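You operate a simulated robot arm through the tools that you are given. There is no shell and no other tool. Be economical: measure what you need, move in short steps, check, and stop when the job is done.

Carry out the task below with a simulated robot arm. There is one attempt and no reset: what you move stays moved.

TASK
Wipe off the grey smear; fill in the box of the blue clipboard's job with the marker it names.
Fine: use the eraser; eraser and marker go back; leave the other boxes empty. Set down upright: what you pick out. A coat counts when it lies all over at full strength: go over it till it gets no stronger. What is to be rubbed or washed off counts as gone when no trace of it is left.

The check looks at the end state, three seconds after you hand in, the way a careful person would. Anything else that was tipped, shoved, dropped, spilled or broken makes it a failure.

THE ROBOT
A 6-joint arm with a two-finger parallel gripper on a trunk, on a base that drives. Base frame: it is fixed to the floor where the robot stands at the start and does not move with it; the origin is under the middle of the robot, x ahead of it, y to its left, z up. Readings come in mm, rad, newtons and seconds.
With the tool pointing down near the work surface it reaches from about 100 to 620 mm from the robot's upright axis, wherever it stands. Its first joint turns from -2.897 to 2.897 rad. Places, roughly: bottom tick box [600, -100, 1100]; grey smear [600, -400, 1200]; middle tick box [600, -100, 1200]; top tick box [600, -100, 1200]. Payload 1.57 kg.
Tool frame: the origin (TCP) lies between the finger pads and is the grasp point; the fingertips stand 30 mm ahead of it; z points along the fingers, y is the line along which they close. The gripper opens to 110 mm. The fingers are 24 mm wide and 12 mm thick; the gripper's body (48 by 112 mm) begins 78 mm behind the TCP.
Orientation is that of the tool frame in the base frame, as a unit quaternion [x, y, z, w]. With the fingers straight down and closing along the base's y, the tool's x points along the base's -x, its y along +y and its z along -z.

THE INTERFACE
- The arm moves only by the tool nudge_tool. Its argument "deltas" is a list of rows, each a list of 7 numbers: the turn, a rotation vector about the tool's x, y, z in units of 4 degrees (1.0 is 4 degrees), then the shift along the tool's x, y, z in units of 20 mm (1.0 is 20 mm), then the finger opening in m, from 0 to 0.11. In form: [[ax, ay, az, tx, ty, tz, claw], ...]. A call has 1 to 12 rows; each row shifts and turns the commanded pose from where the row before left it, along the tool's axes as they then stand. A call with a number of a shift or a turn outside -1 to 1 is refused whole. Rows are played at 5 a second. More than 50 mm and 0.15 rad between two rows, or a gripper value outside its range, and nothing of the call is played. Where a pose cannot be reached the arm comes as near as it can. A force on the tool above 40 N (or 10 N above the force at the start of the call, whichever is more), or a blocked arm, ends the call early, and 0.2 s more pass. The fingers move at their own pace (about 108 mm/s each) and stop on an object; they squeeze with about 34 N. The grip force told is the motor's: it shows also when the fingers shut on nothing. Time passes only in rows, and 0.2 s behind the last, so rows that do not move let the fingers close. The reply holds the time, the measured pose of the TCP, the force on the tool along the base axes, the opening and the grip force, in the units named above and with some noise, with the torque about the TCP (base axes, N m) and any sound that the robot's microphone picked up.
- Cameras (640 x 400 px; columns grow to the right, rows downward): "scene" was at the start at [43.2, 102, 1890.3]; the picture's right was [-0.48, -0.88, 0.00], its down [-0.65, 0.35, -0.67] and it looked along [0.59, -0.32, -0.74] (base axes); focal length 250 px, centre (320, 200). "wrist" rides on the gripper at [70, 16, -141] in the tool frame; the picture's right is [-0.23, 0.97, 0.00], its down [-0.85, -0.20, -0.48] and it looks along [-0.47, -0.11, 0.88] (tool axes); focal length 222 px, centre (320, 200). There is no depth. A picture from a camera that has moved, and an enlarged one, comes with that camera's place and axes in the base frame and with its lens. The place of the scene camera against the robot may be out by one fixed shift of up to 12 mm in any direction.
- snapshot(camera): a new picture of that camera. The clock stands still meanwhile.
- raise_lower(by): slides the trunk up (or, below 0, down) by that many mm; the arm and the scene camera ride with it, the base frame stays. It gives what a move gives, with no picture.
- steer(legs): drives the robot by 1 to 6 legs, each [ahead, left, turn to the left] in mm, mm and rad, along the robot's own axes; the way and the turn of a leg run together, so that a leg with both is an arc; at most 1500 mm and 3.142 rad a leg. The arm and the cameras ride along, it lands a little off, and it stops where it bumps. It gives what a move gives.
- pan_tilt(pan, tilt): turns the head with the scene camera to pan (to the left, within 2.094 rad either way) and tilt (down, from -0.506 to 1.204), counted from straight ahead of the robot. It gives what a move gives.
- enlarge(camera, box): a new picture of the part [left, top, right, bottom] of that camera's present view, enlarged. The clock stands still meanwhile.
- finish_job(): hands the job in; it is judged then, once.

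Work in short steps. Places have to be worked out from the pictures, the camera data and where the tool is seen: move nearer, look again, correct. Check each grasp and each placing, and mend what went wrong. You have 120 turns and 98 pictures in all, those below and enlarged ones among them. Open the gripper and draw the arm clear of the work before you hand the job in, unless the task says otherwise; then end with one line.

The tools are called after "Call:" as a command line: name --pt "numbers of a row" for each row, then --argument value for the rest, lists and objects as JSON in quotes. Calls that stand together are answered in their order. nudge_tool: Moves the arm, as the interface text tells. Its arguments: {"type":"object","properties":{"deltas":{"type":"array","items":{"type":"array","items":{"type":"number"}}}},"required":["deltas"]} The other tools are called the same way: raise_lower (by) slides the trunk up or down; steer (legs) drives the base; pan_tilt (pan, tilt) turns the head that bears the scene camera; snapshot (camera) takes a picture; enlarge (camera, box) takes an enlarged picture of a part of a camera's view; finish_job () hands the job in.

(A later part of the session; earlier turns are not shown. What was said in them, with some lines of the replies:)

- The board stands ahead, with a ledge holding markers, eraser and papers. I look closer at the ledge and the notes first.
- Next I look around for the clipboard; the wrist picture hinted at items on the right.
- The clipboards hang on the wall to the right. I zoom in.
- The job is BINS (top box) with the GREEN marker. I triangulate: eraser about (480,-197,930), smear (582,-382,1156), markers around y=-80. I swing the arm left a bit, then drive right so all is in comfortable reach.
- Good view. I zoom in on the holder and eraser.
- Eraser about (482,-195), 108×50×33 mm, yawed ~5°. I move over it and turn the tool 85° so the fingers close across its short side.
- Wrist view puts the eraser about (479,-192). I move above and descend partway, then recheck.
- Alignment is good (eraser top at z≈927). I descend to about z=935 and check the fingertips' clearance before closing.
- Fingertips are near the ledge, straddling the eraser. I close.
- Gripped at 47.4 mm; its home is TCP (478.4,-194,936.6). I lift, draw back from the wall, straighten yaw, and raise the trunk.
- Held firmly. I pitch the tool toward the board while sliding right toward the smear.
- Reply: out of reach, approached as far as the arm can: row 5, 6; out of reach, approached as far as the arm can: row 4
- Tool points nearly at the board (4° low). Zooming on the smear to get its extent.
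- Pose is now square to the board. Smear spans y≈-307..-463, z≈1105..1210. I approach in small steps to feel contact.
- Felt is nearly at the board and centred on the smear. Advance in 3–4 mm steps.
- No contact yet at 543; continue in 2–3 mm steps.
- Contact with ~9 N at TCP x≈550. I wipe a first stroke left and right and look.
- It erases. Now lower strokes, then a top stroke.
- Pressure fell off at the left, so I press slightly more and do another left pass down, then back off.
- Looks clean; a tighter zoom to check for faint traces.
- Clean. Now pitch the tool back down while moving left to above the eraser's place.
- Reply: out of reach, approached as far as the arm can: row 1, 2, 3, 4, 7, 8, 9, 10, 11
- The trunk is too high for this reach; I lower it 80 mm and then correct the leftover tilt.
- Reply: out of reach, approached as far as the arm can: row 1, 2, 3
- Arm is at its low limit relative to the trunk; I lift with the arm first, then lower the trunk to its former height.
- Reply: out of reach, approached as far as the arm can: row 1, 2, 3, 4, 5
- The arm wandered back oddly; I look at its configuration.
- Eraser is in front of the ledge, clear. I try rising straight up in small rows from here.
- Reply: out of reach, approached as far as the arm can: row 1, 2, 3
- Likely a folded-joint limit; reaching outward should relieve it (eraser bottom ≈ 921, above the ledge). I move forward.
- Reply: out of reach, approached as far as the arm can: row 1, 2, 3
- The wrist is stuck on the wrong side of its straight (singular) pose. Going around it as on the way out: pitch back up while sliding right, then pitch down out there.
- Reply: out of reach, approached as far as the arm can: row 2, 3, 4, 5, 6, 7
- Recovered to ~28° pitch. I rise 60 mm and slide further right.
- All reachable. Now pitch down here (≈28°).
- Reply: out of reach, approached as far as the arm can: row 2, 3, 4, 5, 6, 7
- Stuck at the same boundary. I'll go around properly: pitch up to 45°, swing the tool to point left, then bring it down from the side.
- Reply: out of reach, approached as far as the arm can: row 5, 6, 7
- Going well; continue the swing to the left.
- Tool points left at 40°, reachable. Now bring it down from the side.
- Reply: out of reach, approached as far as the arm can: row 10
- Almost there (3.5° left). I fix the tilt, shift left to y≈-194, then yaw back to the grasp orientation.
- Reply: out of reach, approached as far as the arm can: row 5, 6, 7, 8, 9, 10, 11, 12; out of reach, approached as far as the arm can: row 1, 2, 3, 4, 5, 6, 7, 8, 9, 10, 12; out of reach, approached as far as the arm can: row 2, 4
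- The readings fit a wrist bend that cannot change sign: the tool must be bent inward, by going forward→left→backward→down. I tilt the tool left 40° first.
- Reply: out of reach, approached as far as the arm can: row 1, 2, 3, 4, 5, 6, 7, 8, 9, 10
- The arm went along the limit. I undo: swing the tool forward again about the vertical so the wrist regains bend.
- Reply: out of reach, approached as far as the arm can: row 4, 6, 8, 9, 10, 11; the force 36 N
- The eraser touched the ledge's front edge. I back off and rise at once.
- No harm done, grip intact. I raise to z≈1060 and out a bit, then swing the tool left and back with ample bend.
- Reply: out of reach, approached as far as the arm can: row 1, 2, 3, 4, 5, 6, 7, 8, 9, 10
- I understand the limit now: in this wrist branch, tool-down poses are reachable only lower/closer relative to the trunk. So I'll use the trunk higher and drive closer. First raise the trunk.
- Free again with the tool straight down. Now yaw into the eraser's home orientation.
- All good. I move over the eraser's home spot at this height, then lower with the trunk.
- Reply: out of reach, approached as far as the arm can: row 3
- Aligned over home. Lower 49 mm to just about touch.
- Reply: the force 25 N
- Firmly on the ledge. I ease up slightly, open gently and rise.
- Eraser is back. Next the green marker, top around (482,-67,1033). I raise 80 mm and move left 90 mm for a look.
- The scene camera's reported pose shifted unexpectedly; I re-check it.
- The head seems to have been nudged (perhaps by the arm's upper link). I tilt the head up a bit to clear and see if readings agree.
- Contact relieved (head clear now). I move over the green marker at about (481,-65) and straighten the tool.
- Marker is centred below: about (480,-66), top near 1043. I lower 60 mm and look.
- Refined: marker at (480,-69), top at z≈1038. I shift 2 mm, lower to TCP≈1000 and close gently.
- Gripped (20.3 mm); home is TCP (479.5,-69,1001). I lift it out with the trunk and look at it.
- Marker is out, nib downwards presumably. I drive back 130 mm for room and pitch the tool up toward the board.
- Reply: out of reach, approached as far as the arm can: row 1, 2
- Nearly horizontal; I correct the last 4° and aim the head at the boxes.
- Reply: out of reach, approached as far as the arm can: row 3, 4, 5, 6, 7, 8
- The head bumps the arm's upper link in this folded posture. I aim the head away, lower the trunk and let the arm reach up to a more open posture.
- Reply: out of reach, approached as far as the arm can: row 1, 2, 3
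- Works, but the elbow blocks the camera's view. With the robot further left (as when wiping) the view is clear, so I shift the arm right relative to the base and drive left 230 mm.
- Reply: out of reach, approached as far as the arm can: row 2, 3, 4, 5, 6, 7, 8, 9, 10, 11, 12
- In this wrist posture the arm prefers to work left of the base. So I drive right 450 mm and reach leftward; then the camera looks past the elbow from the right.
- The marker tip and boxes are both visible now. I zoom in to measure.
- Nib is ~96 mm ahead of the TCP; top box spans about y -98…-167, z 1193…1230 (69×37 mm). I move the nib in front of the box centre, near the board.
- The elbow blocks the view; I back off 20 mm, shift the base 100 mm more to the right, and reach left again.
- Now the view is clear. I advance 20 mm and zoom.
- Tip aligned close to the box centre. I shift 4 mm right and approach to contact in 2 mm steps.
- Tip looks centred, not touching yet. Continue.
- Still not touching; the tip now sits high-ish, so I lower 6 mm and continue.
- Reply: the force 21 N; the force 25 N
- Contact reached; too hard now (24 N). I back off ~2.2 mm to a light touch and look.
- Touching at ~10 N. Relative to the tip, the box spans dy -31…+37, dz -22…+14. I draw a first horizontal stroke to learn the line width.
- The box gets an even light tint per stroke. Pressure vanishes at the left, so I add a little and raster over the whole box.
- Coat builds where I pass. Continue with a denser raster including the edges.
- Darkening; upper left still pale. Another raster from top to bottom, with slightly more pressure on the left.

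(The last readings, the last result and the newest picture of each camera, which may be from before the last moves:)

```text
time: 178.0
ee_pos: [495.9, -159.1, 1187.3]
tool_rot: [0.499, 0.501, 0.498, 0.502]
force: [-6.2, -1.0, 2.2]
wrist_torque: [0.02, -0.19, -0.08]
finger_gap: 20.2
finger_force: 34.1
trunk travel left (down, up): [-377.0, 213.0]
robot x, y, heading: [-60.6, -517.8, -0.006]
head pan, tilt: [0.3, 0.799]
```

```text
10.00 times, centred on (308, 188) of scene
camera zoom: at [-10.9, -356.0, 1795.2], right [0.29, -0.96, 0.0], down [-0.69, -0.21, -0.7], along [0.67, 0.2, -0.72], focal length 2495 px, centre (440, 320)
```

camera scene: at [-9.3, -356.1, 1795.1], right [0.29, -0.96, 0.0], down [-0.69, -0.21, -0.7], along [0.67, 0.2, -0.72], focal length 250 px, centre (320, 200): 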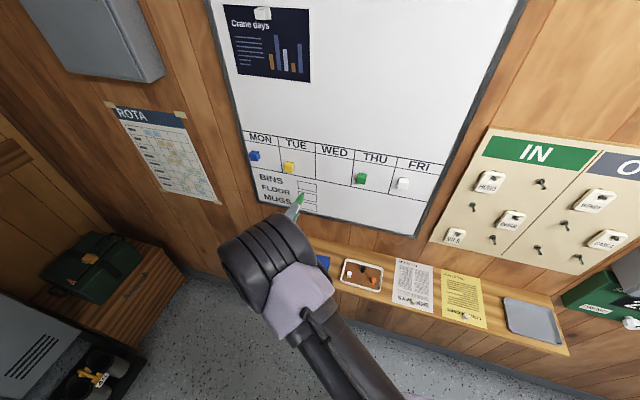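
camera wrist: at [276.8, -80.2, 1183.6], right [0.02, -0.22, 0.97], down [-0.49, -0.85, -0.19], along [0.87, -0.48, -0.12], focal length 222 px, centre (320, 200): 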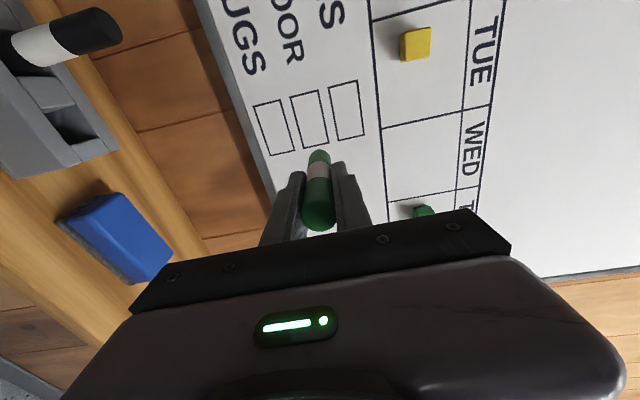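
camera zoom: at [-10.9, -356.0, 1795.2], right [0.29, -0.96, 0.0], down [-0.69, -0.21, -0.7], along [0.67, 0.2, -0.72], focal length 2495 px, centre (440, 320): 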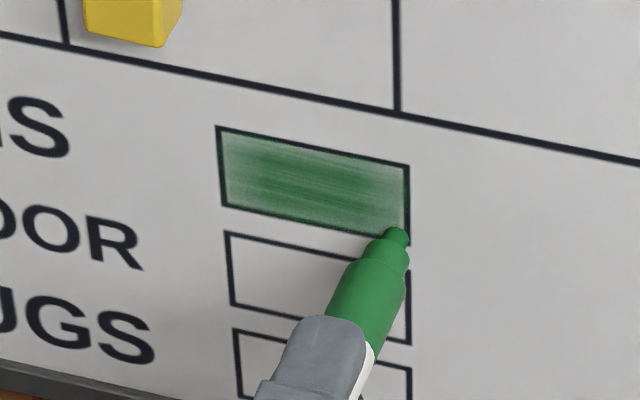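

Let me look at the coat closely, with the nib pulled off a little.

Call:
nudge_tool --pt "0 0 0 0 0 -0.5 0.01" --pt "0 0 0 -0.5 -0.5 0 0.01" --pt "0 0 0 -0.5 -0.5 0 0.01" --pt "0 0 0 0 0 0 0.01"

Call:
enlarge --camera "scene" --box '[292, 176, 324, 196]'

```text
time: 179.0
ee_pos: [487.0, -180.4, 1166.6]
tool_rot: [0.498, 0.502, 0.5, 0.5]
force: [0.4, 0.4, -0.6]
wrist_torque: [0.0, -0.02, 0.02]
finger_gap: 20.0
finger_force: 33.7
trunk travel left (down, up): [-377.0, 213.0]
robot x, y, heading: [-59.1, -516.6, -0.003]
head pan, tilt: [0.3, 0.799]
```

```text
16.00 times, centred on (308, 186) of scene
camera zoom: at [-9.3, -355.6, 1795.1], right [0.29, -0.96, 0.0], down [-0.69, -0.21, -0.7], along [0.67, 0.2, -0.72], focal length 3991 px, centre (512, 424)
```

zoom: 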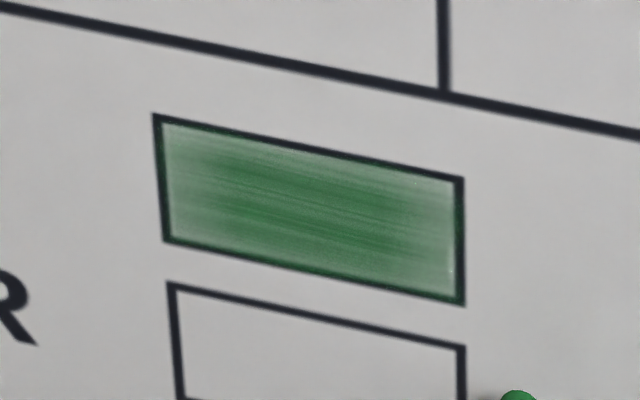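

Strokes look streaky with pale ends. I go back in and work the right end with vertical strokes, then sweep to the left end likewise.

Call:
nudge_tool --pt "0 0 0 0.5 0.55 0 0.01" --pt "0 0 0 0.4 0.55 0 0.01" --pt "0 0 0 0 0 0.5 0.01" --pt "0 0 0 0 0.7 0 0.01" --pt "0 0 0 0 0.7 0 0.01" --pt "0 0 0 0.2 0 0.005 0.01" --pt "0 0 0 0 -0.7 0 0.01" --pt "0 0 0 0 -0.7 0 0.01" --pt "0 0 0 0.2 0 0.005 0.01" --pt "0 0 0 0 0.7 0 0.01" --pt "0 0 0 0 0.7 0 0.01" --pt "0 0 0 0 0 0 0.01"

Call:
nudge_tool --pt "0 0 0 0.9 0 0.02 0.01" --pt "0 0 0 0.9 0 0.02 0.01" --pt "0 0 0 0.75 0 0.02 0.01" --pt "0 0 0 0 -0.7 0 0.01" --pt "0 0 0 0 -0.7 0 0.01" --pt "0 0 0 -0.2 0 -0.005 0.01" --pt "0 0 0 0 0.7 0 0.01" --pt "0 0 0 0 0.7 0 0.01" --pt "0 0 0 -0.2 0 -0.005 0.01" --pt "0 0 0 0 -0.7 0 0.01" --pt "0 0 0 0 -0.7 0 0.01" --pt "0 0 0 0 0 0 0.01"

Call:
enlarge --camera "scene" --box '[292, 176, 324, 196]'

```text
time: 181.6
ee_pos: [496.0, -151.8, 1217.1]
tool_rot: [0.498, 0.501, 0.5, 0.502]
force: [-5.0, 0.6, 0.1]
wrist_torque: [0.0, 0.03, 0.01]
finger_gap: 20.2
finger_force: 34.4
trunk travel left (down, up): [-377.0, 213.0]
robot x, y, heading: [-60.1, -517.6, -0.007]
head pan, tilt: [0.3, 0.799]
```

```text
time: 184.2
ee_pos: [496.4, -110.2, 1191.1]
tool_rot: [0.497, 0.501, 0.501, 0.502]
force: [-15.0, 0.0, 3.2]
wrist_torque: [0.01, -0.32, -0.04]
finger_gap: 20.3
finger_force: 34.1
trunk travel left (down, up): [-377.0, 213.0]
robot x, y, heading: [-64.0, -521.5, -0.002]
head pan, tilt: [0.3, 0.799]
```

```text
16.00 times, centred on (308, 186) of scene
camera zoom: at [-12.8, -355.8, 1795.2], right [0.29, -0.96, 0.0], down [-0.68, -0.21, -0.7], along [0.67, 0.2, -0.72], focal length 3991 px, centre (512, 424)
```

zoom: 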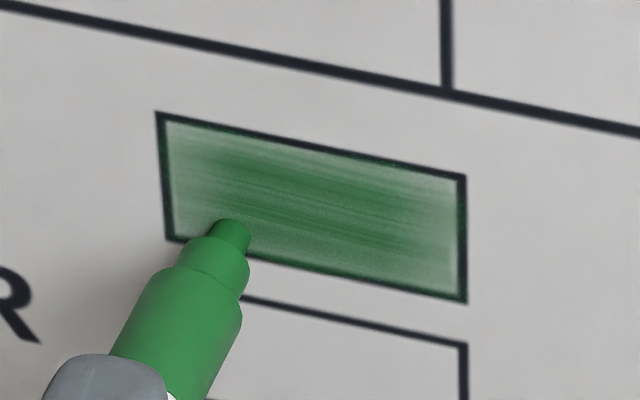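

Local vertical strokes changed nothing locally — the streaks seem to be the coat's own texture. I do one more full raster and compare with the same clear view.

Call:
nudge_tool --pt "0 0 0 -0.9 0 -0.02 0.01" --pt "0 0 0 -0.9 0 -0.02 0.01" --pt "0 0 0 -0.7 0.2 -0.02 0.01" --pt "0 0 0 1 0 0.02 0.01" --pt "0 0 0 1 0 0.02 0.01" --pt "0 0 0 1 0.2 0.02 0.01" --pt "0 0 0 -1 0 -0.02 0.01" --pt "0 0 0 -1 0 -0.02 0.01" --pt "0 0 0 -1 0.2 -0.02 0.01" --pt "0 0 0 1 0 0.02 0.01" --pt "0 0 0 1 0 0.02 0.01" --pt "0 0 0 1 0.2 0.02 0.01"

Call:
nudge_tool --pt "0 0 0 -1 0 -0.02 0.01" --pt "0 0 0 -1 0 -0.02 0.01" --pt "0 0 0 -1 0.2 -0.02 0.01" --pt "0 0 0 1 0 0.02 0.01" --pt "0 0 0 1 0 0.02 0.01" --pt "0 0 0 1 0.2 0.02 0.01" --pt "0 0 0 -1 0 -0.02 0.01" --pt "0 0 0 -1 0 -0.02 0.01" --pt "0 0 0 -1 0 -0.02 0.01" --pt "0 0 0 0 0 -0.5 0.01" --pt "0 0 0 -1 -1 0 0.01" --pt "0 0 0 0 -1 0 0.01"

Call:
enlarge --camera "scene" --box '[292, 176, 324, 196]'

```text
time: 186.8
ee_pos: [496.6, -99.5, 1206.0]
tool_rot: [0.498, 0.501, 0.499, 0.502]
force: [-11.7, -3.3, 0.1]
wrist_torque: [0.02, 0.0, -0.2]
finger_gap: 20.2
finger_force: 33.7
trunk travel left (down, up): [-377.0, 213.0]
robot x, y, heading: [-61.3, -525.5, -0.008]
head pan, tilt: [0.3, 0.799]
```

```text
time: 189.4
ee_pos: [486.8, -178.7, 1172.5]
tool_rot: [0.498, 0.501, 0.499, 0.501]
force: [-0.4, 0.7, 0.1]
wrist_torque: [0.0, 0.02, -0.02]
finger_gap: 20.1
finger_force: 33.7
trunk travel left (down, up): [-377.0, 213.0]
robot x, y, heading: [-61.2, -514.8, -0.002]
head pan, tilt: [0.3, 0.799]
```

```text
16.00 times, centred on (308, 186) of scene
camera zoom: at [-9.6, -354.6, 1795.0], right [0.29, -0.96, 0.0], down [-0.69, -0.21, -0.7], along [0.67, 0.2, -0.72], focal length 3991 px, centre (512, 424)
```

zoom: 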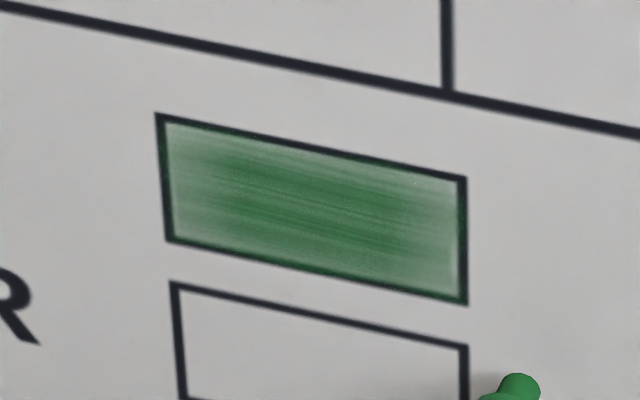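

No change — coat saturated. Now return the marker: back off, bring the arm in, and drive back to the left with the trunk raised.

Call:
nudge_tool --pt "0 0 0 0 0 -1 0.01" --pt "0 0 0 0 0 -1 0.01" --pt "0 0 0 0 0 -1 0.01" --pt "0 0 0 0 0 -1 0.01" --pt "0 0 0 -1 0 0 0.01" --pt "0 0 0 -1 0 0 0.01" --pt "0 0 0 -1 0 0 0.01" --pt "0 0 0 -1 0 0 0.01" --pt "0 0 0 -1 0 0 0.01" --pt "0 0 0 -1 0 0 0.01" --pt "0 0 0 -1 0 0 0.01" --pt "0 0 0 -1 0 0 0.01"

Call:
pan_tilt --pan 0.3 --tilt 0.55

Call:
steer --legs '[[0, 318, 0]]'

Call:
raise_lower --by 70

Call:
nudge_tool --pt "0 0 0 -1 -1 0 0.01" --pt "0 0 0 -1 -1 0 0.01" --pt "0 0 0 0 -1 0 0.01" --pt "0 0 0 0 -1 0 0.01" --pt "0 0 0 0 -1 0 0.01" --pt "0 0 0 0 0 0 0.01"

```text
time: 192.0
ee_pos: [407.8, -341.7, 1174.9]
tool_rot: [0.498, 0.502, 0.499, 0.501]
force: [1.0, -1.2, 0.7]
wrist_torque: [0.0, 0.02, 0.0]
finger_gap: 20.7
finger_force: 33.8
trunk travel left (down, up): [-377.0, 213.0]
robot x, y, heading: [-62.7, -520.6, -0.004]
head pan, tilt: [0.3, 0.799]
```

```text
time: 192.8
ee_pos: [407.2, -341.3, 1173.9]
tool_rot: [0.498, 0.502, 0.5, 0.5]
force: [-0.2, 0.9, -1.2]
wrist_torque: [-0.02, 0.03, -0.05]
finger_gap: 20.2
finger_force: 33.1
trunk travel left (down, up): [-377.0, 213.0]
robot x, y, heading: [-59.7, -517.7, -0.004]
head pan, tilt: [0.3, 0.55]
```

```text
time: 194.9
ee_pos: [408.2, -25.7, 1174.4]
tool_rot: [0.498, 0.502, 0.499, 0.501]
force: [0.5, 1.0, 0.1]
wrist_torque: [0.0, -0.04, -0.04]
finger_gap: 20.4
finger_force: 34.1
trunk travel left (down, up): [-377.0, 213.0]
robot x, y, heading: [-59.0, -202.7, -0.006]
head pan, tilt: [0.3, 0.55]
```

```text
time: 196.0
ee_pos: [409.1, -25.7, 1243.3]
tool_rot: [0.499, 0.501, 0.498, 0.501]
force: [0.4, 0.4, -0.1]
wrist_torque: [0.03, -0.03, -0.04]
finger_gap: 20.3
finger_force: 33.9
trunk travel left (down, up): [-447.0, 143.0]
robot x, y, heading: [-60.6, -206.3, -0.006]
head pan, tilt: [0.3, 0.55]
```

```text
time: 197.4
ee_pos: [408.5, -67.6, 1143.6]
tool_rot: [0.498, 0.501, 0.5, 0.502]
force: [0.3, -0.2, 0.3]
wrist_torque: [0.01, -0.01, 0.01]
finger_gap: 20.4
finger_force: 33.3
trunk travel left (down, up): [-447.0, 143.0]
robot x, y, heading: [-57.8, -204.3, -0.009]
head pan, tilt: [0.3, 0.55]
```

Raise the trunk another 70, bring the TCP to the earlier tool-down spot, and pitch down.

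Call:
raise_lower --by 70

Call:
nudge_tool --pt "0 0 0 0 -1 -0.6 0.01" --pt "0 0 0 0 -1 -0.6 0.01" --pt "0 0 0 0 -1 -0.6 0.01" --pt "0 0 0 0 -1 -0.6 0.01" --pt "0 0 0 0 -1 -0.6 0.01" --pt "0 0 0 0 -0.5 0 0.01" --pt "0 0 0 0 0 0 0.01"

Call:
nudge_tool --pt "1 0 0 0 0 0 0.01" --pt "1 0 0 0 0 0 0.01" --pt "1 0 0 0 0 0 0.01" --pt "1 0 0 0 0 0 0.01" --pt "1 0 0 0 0 0 0.01" --pt "1 0 0 0 0 0 0.01" --pt "1 0 0 0 0 0 0.01" --pt "1 0 0 0 0 0 0.01" --pt "1 0 0 0 0 0 0.01" --pt "1 0 0 0 0 0 0.01" --pt "1 0 0 0 0 0 0.01" --pt "1 0 0 0 0 0 0.01"

```text
time: 198.5
ee_pos: [408.5, -68.4, 1214.9]
tool_rot: [0.499, 0.501, 0.499, 0.501]
force: [0.2, -1.0, -0.5]
wrist_torque: [-0.01, 0.0, 0.01]
finger_gap: 20.3
finger_force: 33.9
trunk travel left (down, up): [-517.0, 73.0]
robot x, y, heading: [-62.1, -202.5, -0.005]
head pan, tilt: [0.3, 0.55]
```

```text
time: 200.1
ee_pos: [351.8, -62.2, 1108.0]
tool_rot: [0.499, 0.496, 0.504, 0.502]
force: [-1.0, 0.2, -0.8]
wrist_torque: [0.01, 0.05, 0.01]
finger_gap: 20.2
finger_force: 34.3
trunk travel left (down, up): [-517.0, 73.0]
robot x, y, heading: [-58.4, -204.5, -0.001]
head pan, tilt: [0.3, 0.55]
```

```text
time: 202.7
ee_pos: [347.3, -68.1, 1104.4]
tool_rot: [0.66, 0.661, 0.251, 0.254]
force: [-0.1, 0.1, 0.2]
wrist_torque: [-0.03, 0.05, -0.01]
finger_gap: 20.6
finger_force: 34.5
trunk travel left (down, up): [-517.0, 73.0]
robot x, y, heading: [-57.6, -201.4, -0.008]
head pan, tilt: [0.3, 0.55]
```

Half-way and fully reachable; the rest of the pitch.

Call:
nudge_tool --pt "1 0 0 0 0 0 0.01" --pt "1 0 0 0 0 0 0.01" --pt "1 0 0 0 0 0 0.01" --pt "1 0 0 0 0 0 0.01" --pt "1 0 0 0 0 0 0.01" --pt "1 0 0 0 0 0 0.01" --pt "1 0 0 0 0 0 0.01" --pt "1 0 0 0 0 0 0.01" --pt "1 0 0 0 0 0 0.01" --pt "1 0 0 0 0 0 0.01" --pt "0.5 0 0 0 0 0 0.01" --pt "0 0 0 0 0 0 0.01"

```text
time: 205.3
ee_pos: [349.2, -64.4, 1103.5]
tool_rot: [0.705, 0.707, 0.043, 0.036]
force: [-1.1, -0.6, 0.1]
wrist_torque: [-0.02, 0.0, 0.03]
finger_gap: 20.3
finger_force: 34.4
out of reach, approached as far as the arm can: row 9, 10
trunk travel left (down, up): [-517.0, 73.0]
robot x, y, heading: [-55.1, -201.5, -0.001]
head pan, tilt: [0.3, 0.55]
```

6° remain; I move slightly lower/closer and finish the pitch.

Call:
nudge_tool --pt "0 0 0 0 -1 1 0.01" --pt "0 0 0 0 -0.5 0.5 0.01" --pt "0.8 -0.1 0 0 0 0 0.01" --pt "0.8 0 0 0 0 0 0.01" --pt "0 0 0 0 0 0 0.01"

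```text
time: 206.5
ee_pos: [321.3, -64.4, 1071.8]
tool_rot: [0.707, 0.707, -0.006, -0.012]
force: [0.5, 0.7, 0.0]
wrist_torque: [0.0, -0.02, -0.02]
finger_gap: 20.3
finger_force: 33.7
trunk travel left (down, up): [-517.0, 73.0]
robot x, y, heading: [-59.2, -204.9, -0.006]
head pan, tilt: [0.3, 0.55]
```

Tool is down again. I trim the orientation and raise back to z≈1105, then check the marker in the grip.

Call:
nudge_tool --pt "-0.36 -0.12 0 -0.2 0 -0.8 0.01" --pt "0 0 0 0 0 -0.8 0.01" --pt "0 0 0 0 0 0 0.01"

Call:
steer --legs '[[130, 0, 0]]'

Call:
snapshot --camera "wrist"

Call:
snapshot --camera "scene"

```text
time: 207.3
ee_pos: [321.6, -67.1, 1102.8]
tool_rot: [0.706, 0.708, 0.001, -0.001]
force: [0.2, -0.1, -0.4]
wrist_torque: [-0.02, 0.0, 0.01]
finger_gap: 19.8
finger_force: 33.9
trunk travel left (down, up): [-517.0, 73.0]
robot x, y, heading: [-60.3, -203.6, -0.008]
head pan, tilt: [0.3, 0.55]
```

```text
time: 208.6
ee_pos: [452.9, -67.9, 1102.9]
tool_rot: [0.707, 0.707, 0.0, 0.0]
force: [-0.6, -0.4, -0.4]
wrist_torque: [0.0, 0.01, -0.02]
finger_gap: 20.1
finger_force: 34.2
trunk travel left (down, up): [-517.0, 73.0]
robot x, y, heading: [70.2, -208.6, -0.012]
head pan, tilt: [0.3, 0.55]
```

```text
17 pictures are left
camera wrist: at [468.9, 0.9, 1245.3], right [0.97, -0.23, 0.0], down [-0.2, -0.86, 0.48], along [-0.11, -0.47, -0.88], focal length 222 px, centre (320, 200)
```

wrist: 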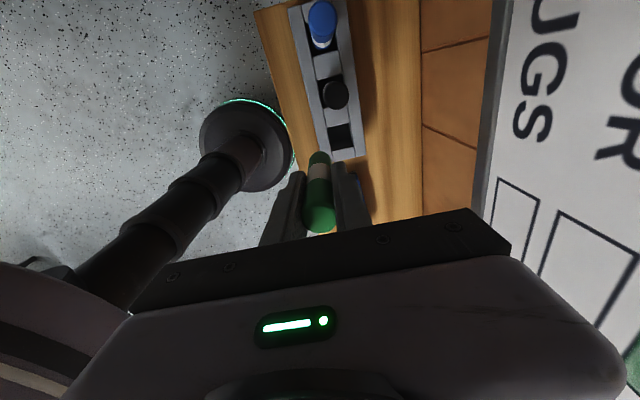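

```text
16 pictures are left
camera scene: at [132.5, -38.7, 1956.5], right [0.29, -0.96, 0.0], down [-0.5, -0.15, -0.85], along [0.82, 0.25, -0.52], focal length 250 px, centre (320, 200)
```

scene: 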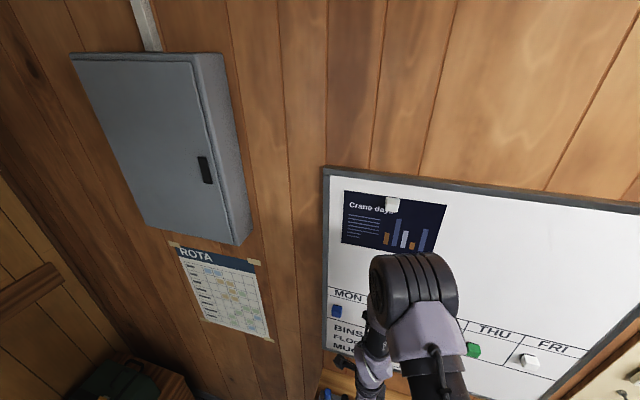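

Marker sits as when I lifted it. I move over its slot and check alignment.

Call:
nudge_tool --pt "0 0 0 -0.06 0.67 0 0.01" --pt "0 0 0 0 0.67 0 0.01" --pt "0 0 0 0 0 0 0.01"

Call:
enlarge --camera "wrist" --box '[240, 90, 400, 240]'

```text
time: 209.3
ee_pos: [478.7, -70.0, 1103.7]
tool_rot: [0.707, 0.707, 0.001, 0.0]
force: [0.6, 0.0, -0.6]
wrist_torque: [-0.01, 0.02, 0.02]
finger_gap: 20.6
finger_force: 33.9
trunk travel left (down, up): [-517.0, 73.0]
robot x, y, heading: [72.2, -205.1, -0.008]
head pan, tilt: [0.3, 0.55]
```

```text
2.67 times, centred on (320, 165) of wrist
camera zoom: at [495.2, -0.2, 1245.9], right [0.97, -0.23, 0.0], down [-0.2, -0.86, 0.48], along [-0.11, -0.47, -0.88], focal length 592 px, centre (320, 293)
```

zoom: 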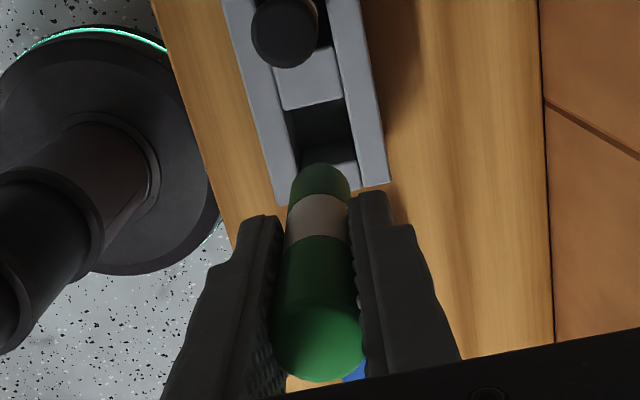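

Lower 45 mm (nib just above the holder) and look.

Call:
raise_lower --by -45

Call:
enlarge --camera "wrist" --box '[240, 90, 400, 240]'

Call:
enlarge --camera "scene" --box '[290, 320, 418, 400]'

```text
time: 210.2
ee_pos: [479.6, -69.1, 1058.6]
tool_rot: [0.707, 0.708, 0.001, -0.001]
force: [-0.2, -0.8, -0.1]
wrist_torque: [0.0, -0.02, 0.03]
finger_gap: 20.1
finger_force: 33.6
trunk travel left (down, up): [-472.0, 118.0]
robot x, y, heading: [70.5, -207.3, -0.004]
head pan, tilt: [0.3, 0.55]
```

```text
2.67 times, centred on (320, 165) of wrist
camera zoom: at [495.6, -0.2, 1200.7], right [0.97, -0.23, 0.0], down [-0.2, -0.86, 0.48], along [-0.11, -0.47, -0.88], focal length 592 px, centre (320, 293)
```

zoom: 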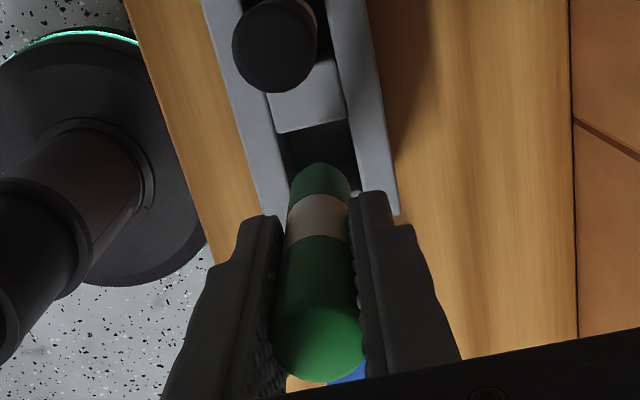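

```text
5.00 times, centred on (354, 360) of scene
camera zoom: at [131.9, -38.7, 1911.5], right [0.29, -0.96, 0.0], down [-0.5, -0.15, -0.85], along [0.82, 0.25, -0.52], focal length 1247 px, centre (150, -600)
```

zoom: 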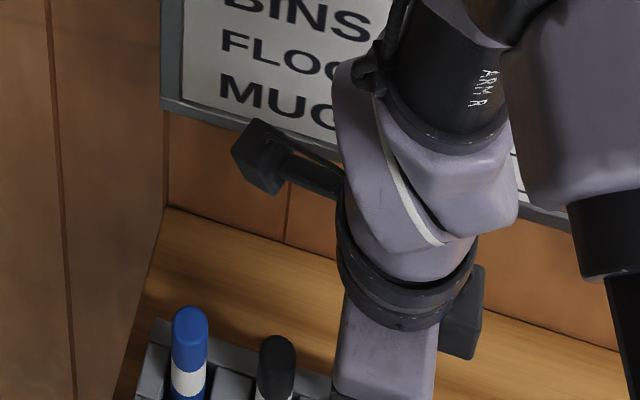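

Aligned with the slot laterally. I lower gradually, watching force.

Call:
raise_lower --by -20

Call:
raise_lower --by -20

Call:
enlarge --camera "wrist" --box '[240, 90, 400, 240]'

```text
time: 210.9
ee_pos: [479.9, -69.6, 1038.9]
tool_rot: [0.707, 0.707, 0.001, -0.001]
force: [0.4, 0.5, -0.4]
wrist_torque: [-0.02, 0.03, -0.02]
finger_gap: 20.0
finger_force: 34.0
trunk travel left (down, up): [-452.0, 138.0]
robot x, y, heading: [69.8, -202.9, -0.01]
head pan, tilt: [0.3, 0.55]
```

```text
time: 211.6
ee_pos: [479.6, -69.7, 1018.9]
tool_rot: [0.707, 0.707, 0.0, -0.001]
force: [-0.4, 0.5, -0.8]
wrist_torque: [-0.01, -0.05, 0.01]
finger_gap: 20.0
finger_force: 34.1
trunk travel left (down, up): [-432.0, 158.0]
robot x, y, heading: [71.2, -203.6, -0.007]
head pan, tilt: [0.3, 0.55]
```

```text
2.67 times, centred on (320, 165) of wrist
camera zoom: at [495.6, -0.3, 1160.6], right [0.97, -0.23, 0.0], down [-0.2, -0.86, 0.48], along [-0.11, -0.47, -0.88], focal length 592 px, centre (320, 293)
```

zoom: 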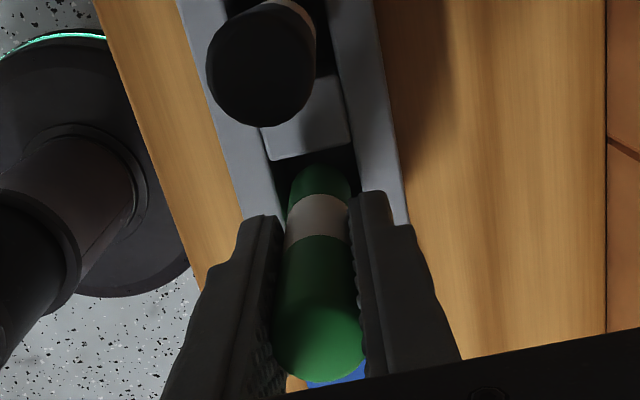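

It is going in freely. Last 17 mm.

Call:
raise_lower --by -14

Call:
nudge_tool --pt "0 0 0 0 0 0.1 0.01" --pt "0 0 0 0 0 0 0.01"

```text
time: 212.2
ee_pos: [479.8, -68.6, 1003.6]
tool_rot: [0.707, 0.708, 0.001, 0.0]
force: [-0.3, -0.3, -0.3]
wrist_torque: [0.02, 0.02, -0.01]
finger_gap: 20.2
finger_force: 33.8
trunk travel left (down, up): [-418.0, 172.0]
robot x, y, heading: [69.7, -203.2, -0.007]
head pan, tilt: [0.3, 0.55]
```

```text
time: 212.8
ee_pos: [480.0, -69.6, 1001.5]
tool_rot: [0.707, 0.707, 0.001, -0.001]
force: [0.4, 0.3, -0.7]
wrist_torque: [0.02, -0.02, 0.0]
finger_gap: 20.1
finger_force: 33.9
trunk travel left (down, up): [-418.0, 172.0]
robot x, y, heading: [76.3, -205.3, -0.008]
head pan, tilt: [0.3, 0.55]
```

Call:
nudge_tool --pt "0 0 0 0 0 0.08 0.01" --pt "0 0 0 0 0 0 0.01"

Call:
nudge_tool --pt "0 0 0 0 0 0.08 0.01" --pt "0 0 0 0 0 0 0.01"

```text
time: 213.4
ee_pos: [479.8, -69.7, 1001.1]
tool_rot: [0.707, 0.707, 0.001, 0.0]
force: [0.1, -0.1, 8.9]
wrist_torque: [0.03, -0.01, 0.03]
finger_gap: 20.0
finger_force: 33.3
trunk travel left (down, up): [-418.0, 172.0]
robot x, y, heading: [73.0, -204.0, -0.005]
head pan, tilt: [0.3, 0.55]
```

```text
time: 214.0
ee_pos: [478.5, -69.7, 999.9]
tool_rot: [0.707, 0.708, 0.002, 0.0]
force: [2.8, -0.2, 28.5]
wrist_torque: [0.08, -0.25, 0.01]
finger_gap: 20.3
finger_force: 33.9
trunk travel left (down, up): [-418.0, 172.0]
robot x, y, heading: [70.0, -206.9, -0.008]
head pan, tilt: [0.3, 0.55]
```

Seated on the bottom. I ease off, open, and rise straight up.

Call:
nudge_tool --pt "0 0 0 0 0 -0.1 0.01" --pt "0 0 0 0 0 0 0.022" --pt "0 0 0 0 0 0 0.03" --pt "0 0 0 0 0 0 0.05" --pt "0 0 0 0 0 0 0.06" --pt "0 0 0 0 0 0 0.06"

Call:
raise_lower --by 100

Call:
snapshot --camera "wrist"

```text
time: 215.4
ee_pos: [480.0, -68.8, 1001.1]
tool_rot: [0.707, 0.707, 0.0, -0.001]
force: [-0.2, -0.5, -0.5]
wrist_torque: [0.03, 0.02, 0.02]
finger_gap: 60.0
finger_force: 0.0
trunk travel left (down, up): [-418.0, 172.0]
robot x, y, heading: [70.6, -206.0, -0.007]
head pan, tilt: [0.3, 0.55]
```

```text
time: 216.7
ee_pos: [479.3, -69.6, 1100.2]
tool_rot: [0.708, 0.707, 0.001, -0.001]
force: [0.4, -0.6, 0.3]
wrist_torque: [0.04, 0.0, 0.03]
finger_gap: 59.7
finger_force: 0.0
trunk travel left (down, up): [-518.0, 72.0]
robot x, y, heading: [70.5, -208.5, -0.004]
head pan, tilt: [0.3, 0.55]
```

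```text
11 pictures are left
camera wrist: at [495.6, -0.4, 1243.3], right [0.97, -0.23, 0.0], down [-0.2, -0.86, 0.48], along [-0.11, -0.47, -0.88], focal length 222 px, centre (320, 200)
```

wrist: 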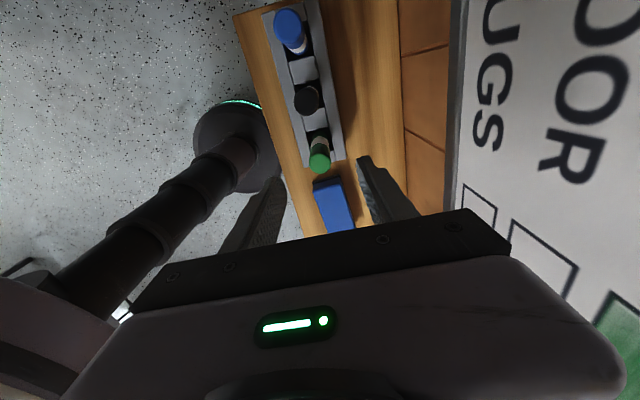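

Marker is back upright in its slot. I drive back 250 mm to clear the work and take a final look.

Call:
steer --legs '[[-250, 0, 0]]'

Call:
pan_tilt --pan 0.1 --tilt 0.6

Call:
snapshot --camera "scene"

```text
time: 218.5
ee_pos: [230.0, -67.9, 1101.0]
tool_rot: [0.707, 0.707, 0.002, 0.0]
force: [-0.4, -0.2, 0.6]
wrist_torque: [0.0, 0.01, -0.04]
finger_gap: 59.7
finger_force: 0.0
trunk travel left (down, up): [-518.0, 72.0]
robot x, y, heading: [-177.4, -202.8, -0.004]
head pan, tilt: [0.3, 0.55]
```

```text
time: 219.3
ee_pos: [230.0, -66.6, 1100.6]
tool_rot: [0.707, 0.707, 0.001, -0.001]
force: [-0.2, 0.4, -0.5]
wrist_torque: [-0.01, 0.03, -0.02]
finger_gap: 60.1
finger_force: 0.1
trunk travel left (down, up): [-518.0, 72.0]
robot x, y, heading: [-175.4, -204.1, -0.01]
head pan, tilt: [0.099, 0.6]
```

```text
10 pictures are left
camera scene: at [-114.2, -54.8, 1953.0], right [0.09, -1.0, 0.0], down [-0.56, -0.05, -0.83], along [0.82, 0.08, -0.56], focal length 250 px, centre (320, 200)
```

scene: 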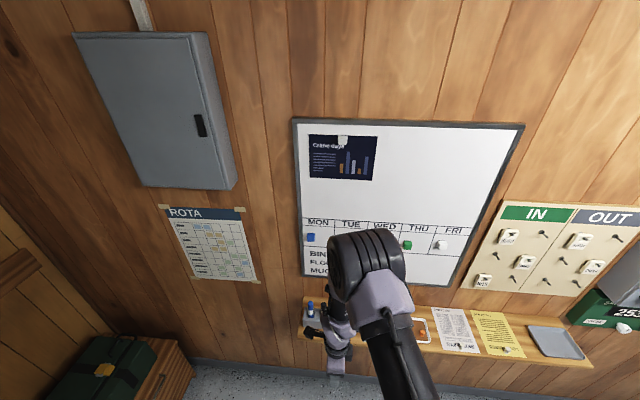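

The elbow hides the box; I drive sideways for a clear final check.

Call:
steer --legs '[[0, 260, 0]]'

Call:
pan_tilt --pan -0.3 --tilt 0.6

Call:
enlarge --camera "scene" --box '[260, 160, 500, 310]'

```text
time: 221.1
ee_pos: [233.3, 191.7, 1100.9]
tool_rot: [0.707, 0.707, 0.0, 0.0]
force: [-0.4, 0.4, 0.1]
wrist_torque: [0.01, -0.04, -0.02]
finger_gap: 59.8
finger_force: 0.1
trunk travel left (down, up): [-518.0, 72.0]
robot x, y, heading: [-177.1, 60.0, -0.008]
head pan, tilt: [0.099, 0.6]
```

```text
time: 222.0
ee_pos: [233.0, 191.8, 1101.1]
tool_rot: [0.707, 0.707, -0.001, 0.0]
force: [-0.3, 0.4, 0.0]
wrist_torque: [0.0, -0.04, 0.01]
finger_gap: 60.0
finger_force: 0.0
trunk travel left (down, up): [-518.0, 72.0]
robot x, y, heading: [-175.5, 58.7, -0.012]
head pan, tilt: [-0.3, 0.6]
```

```text
2.67 times, centred on (380, 235) of scene
camera zoom: at [-116.4, 169.9, 1953.0], right [-0.3, -0.95, 0.0], down [-0.54, 0.17, -0.83], along [0.79, -0.25, -0.56], focal length 665 px, centre (160, 107)
```

zoom: 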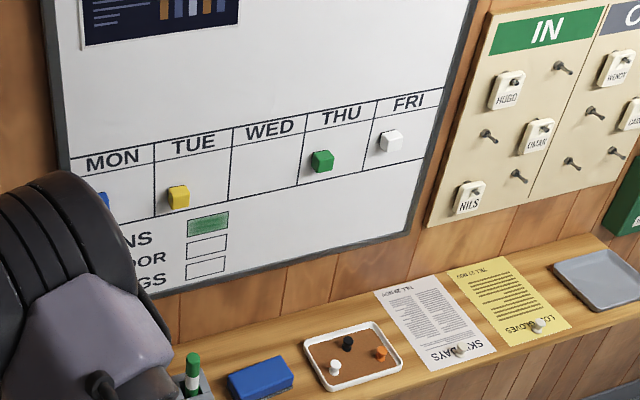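

Call:
enlarge --camera "scene" --box '[318, 232, 358, 268]'

Call:
enlarge --camera "scene" --box '[350, 210, 430, 260]'

```text
11.11 times, centred on (338, 250) of scene
camera zoom: at [-116.4, 169.9, 1953.0], right [-0.3, -0.95, 0.0], down [-0.54, 0.17, -0.83], along [0.79, -0.25, -0.56], focal length 2772 px, centre (120, -356)
```

zoom: 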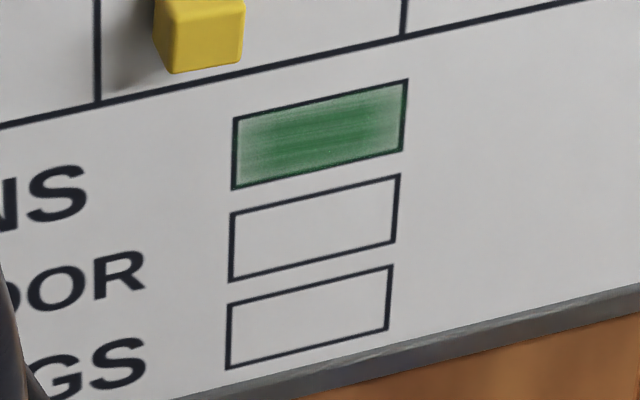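

```text
8.00 times, centred on (390, 235) of scene
camera zoom: at [-116.4, 169.9, 1953.0], right [-0.3, -0.95, 0.0], down [-0.54, 0.17, -0.83], along [0.79, -0.25, -0.56], focal length 1996 px, centre (-240, -80)
```

zoom: 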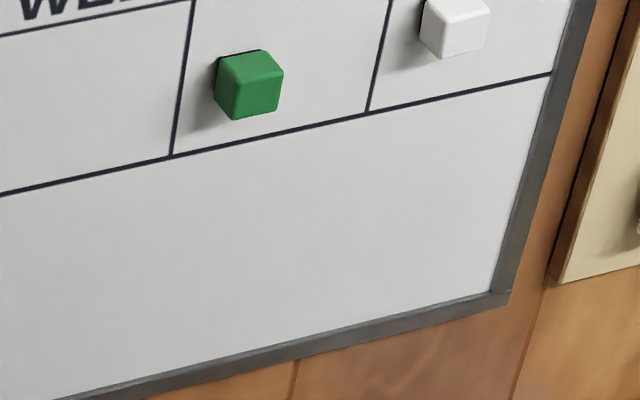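

The smear is gone, the BINS box is evenly coated and no longer getting stronger, the other boxes are empty, and the eraser and marker are back with the arm clear. I hand in.

Call:
finish_job

```text
The job is handed in.
```

I wiped off the grey smear and filled the BINS box with the green marker, as the blue clipboard says. The green has some pale streaks at the box's ends, but it stopped getting stronger when I went over it again. The eraser and marker are back in their places, the marker upright, and the FLOOR and MUGS boxes are empty. On the way, the held eraser bumped the front edge of the ledge once, and the robot's own arm nudged its head; I saw nothing moved or damaged by either.
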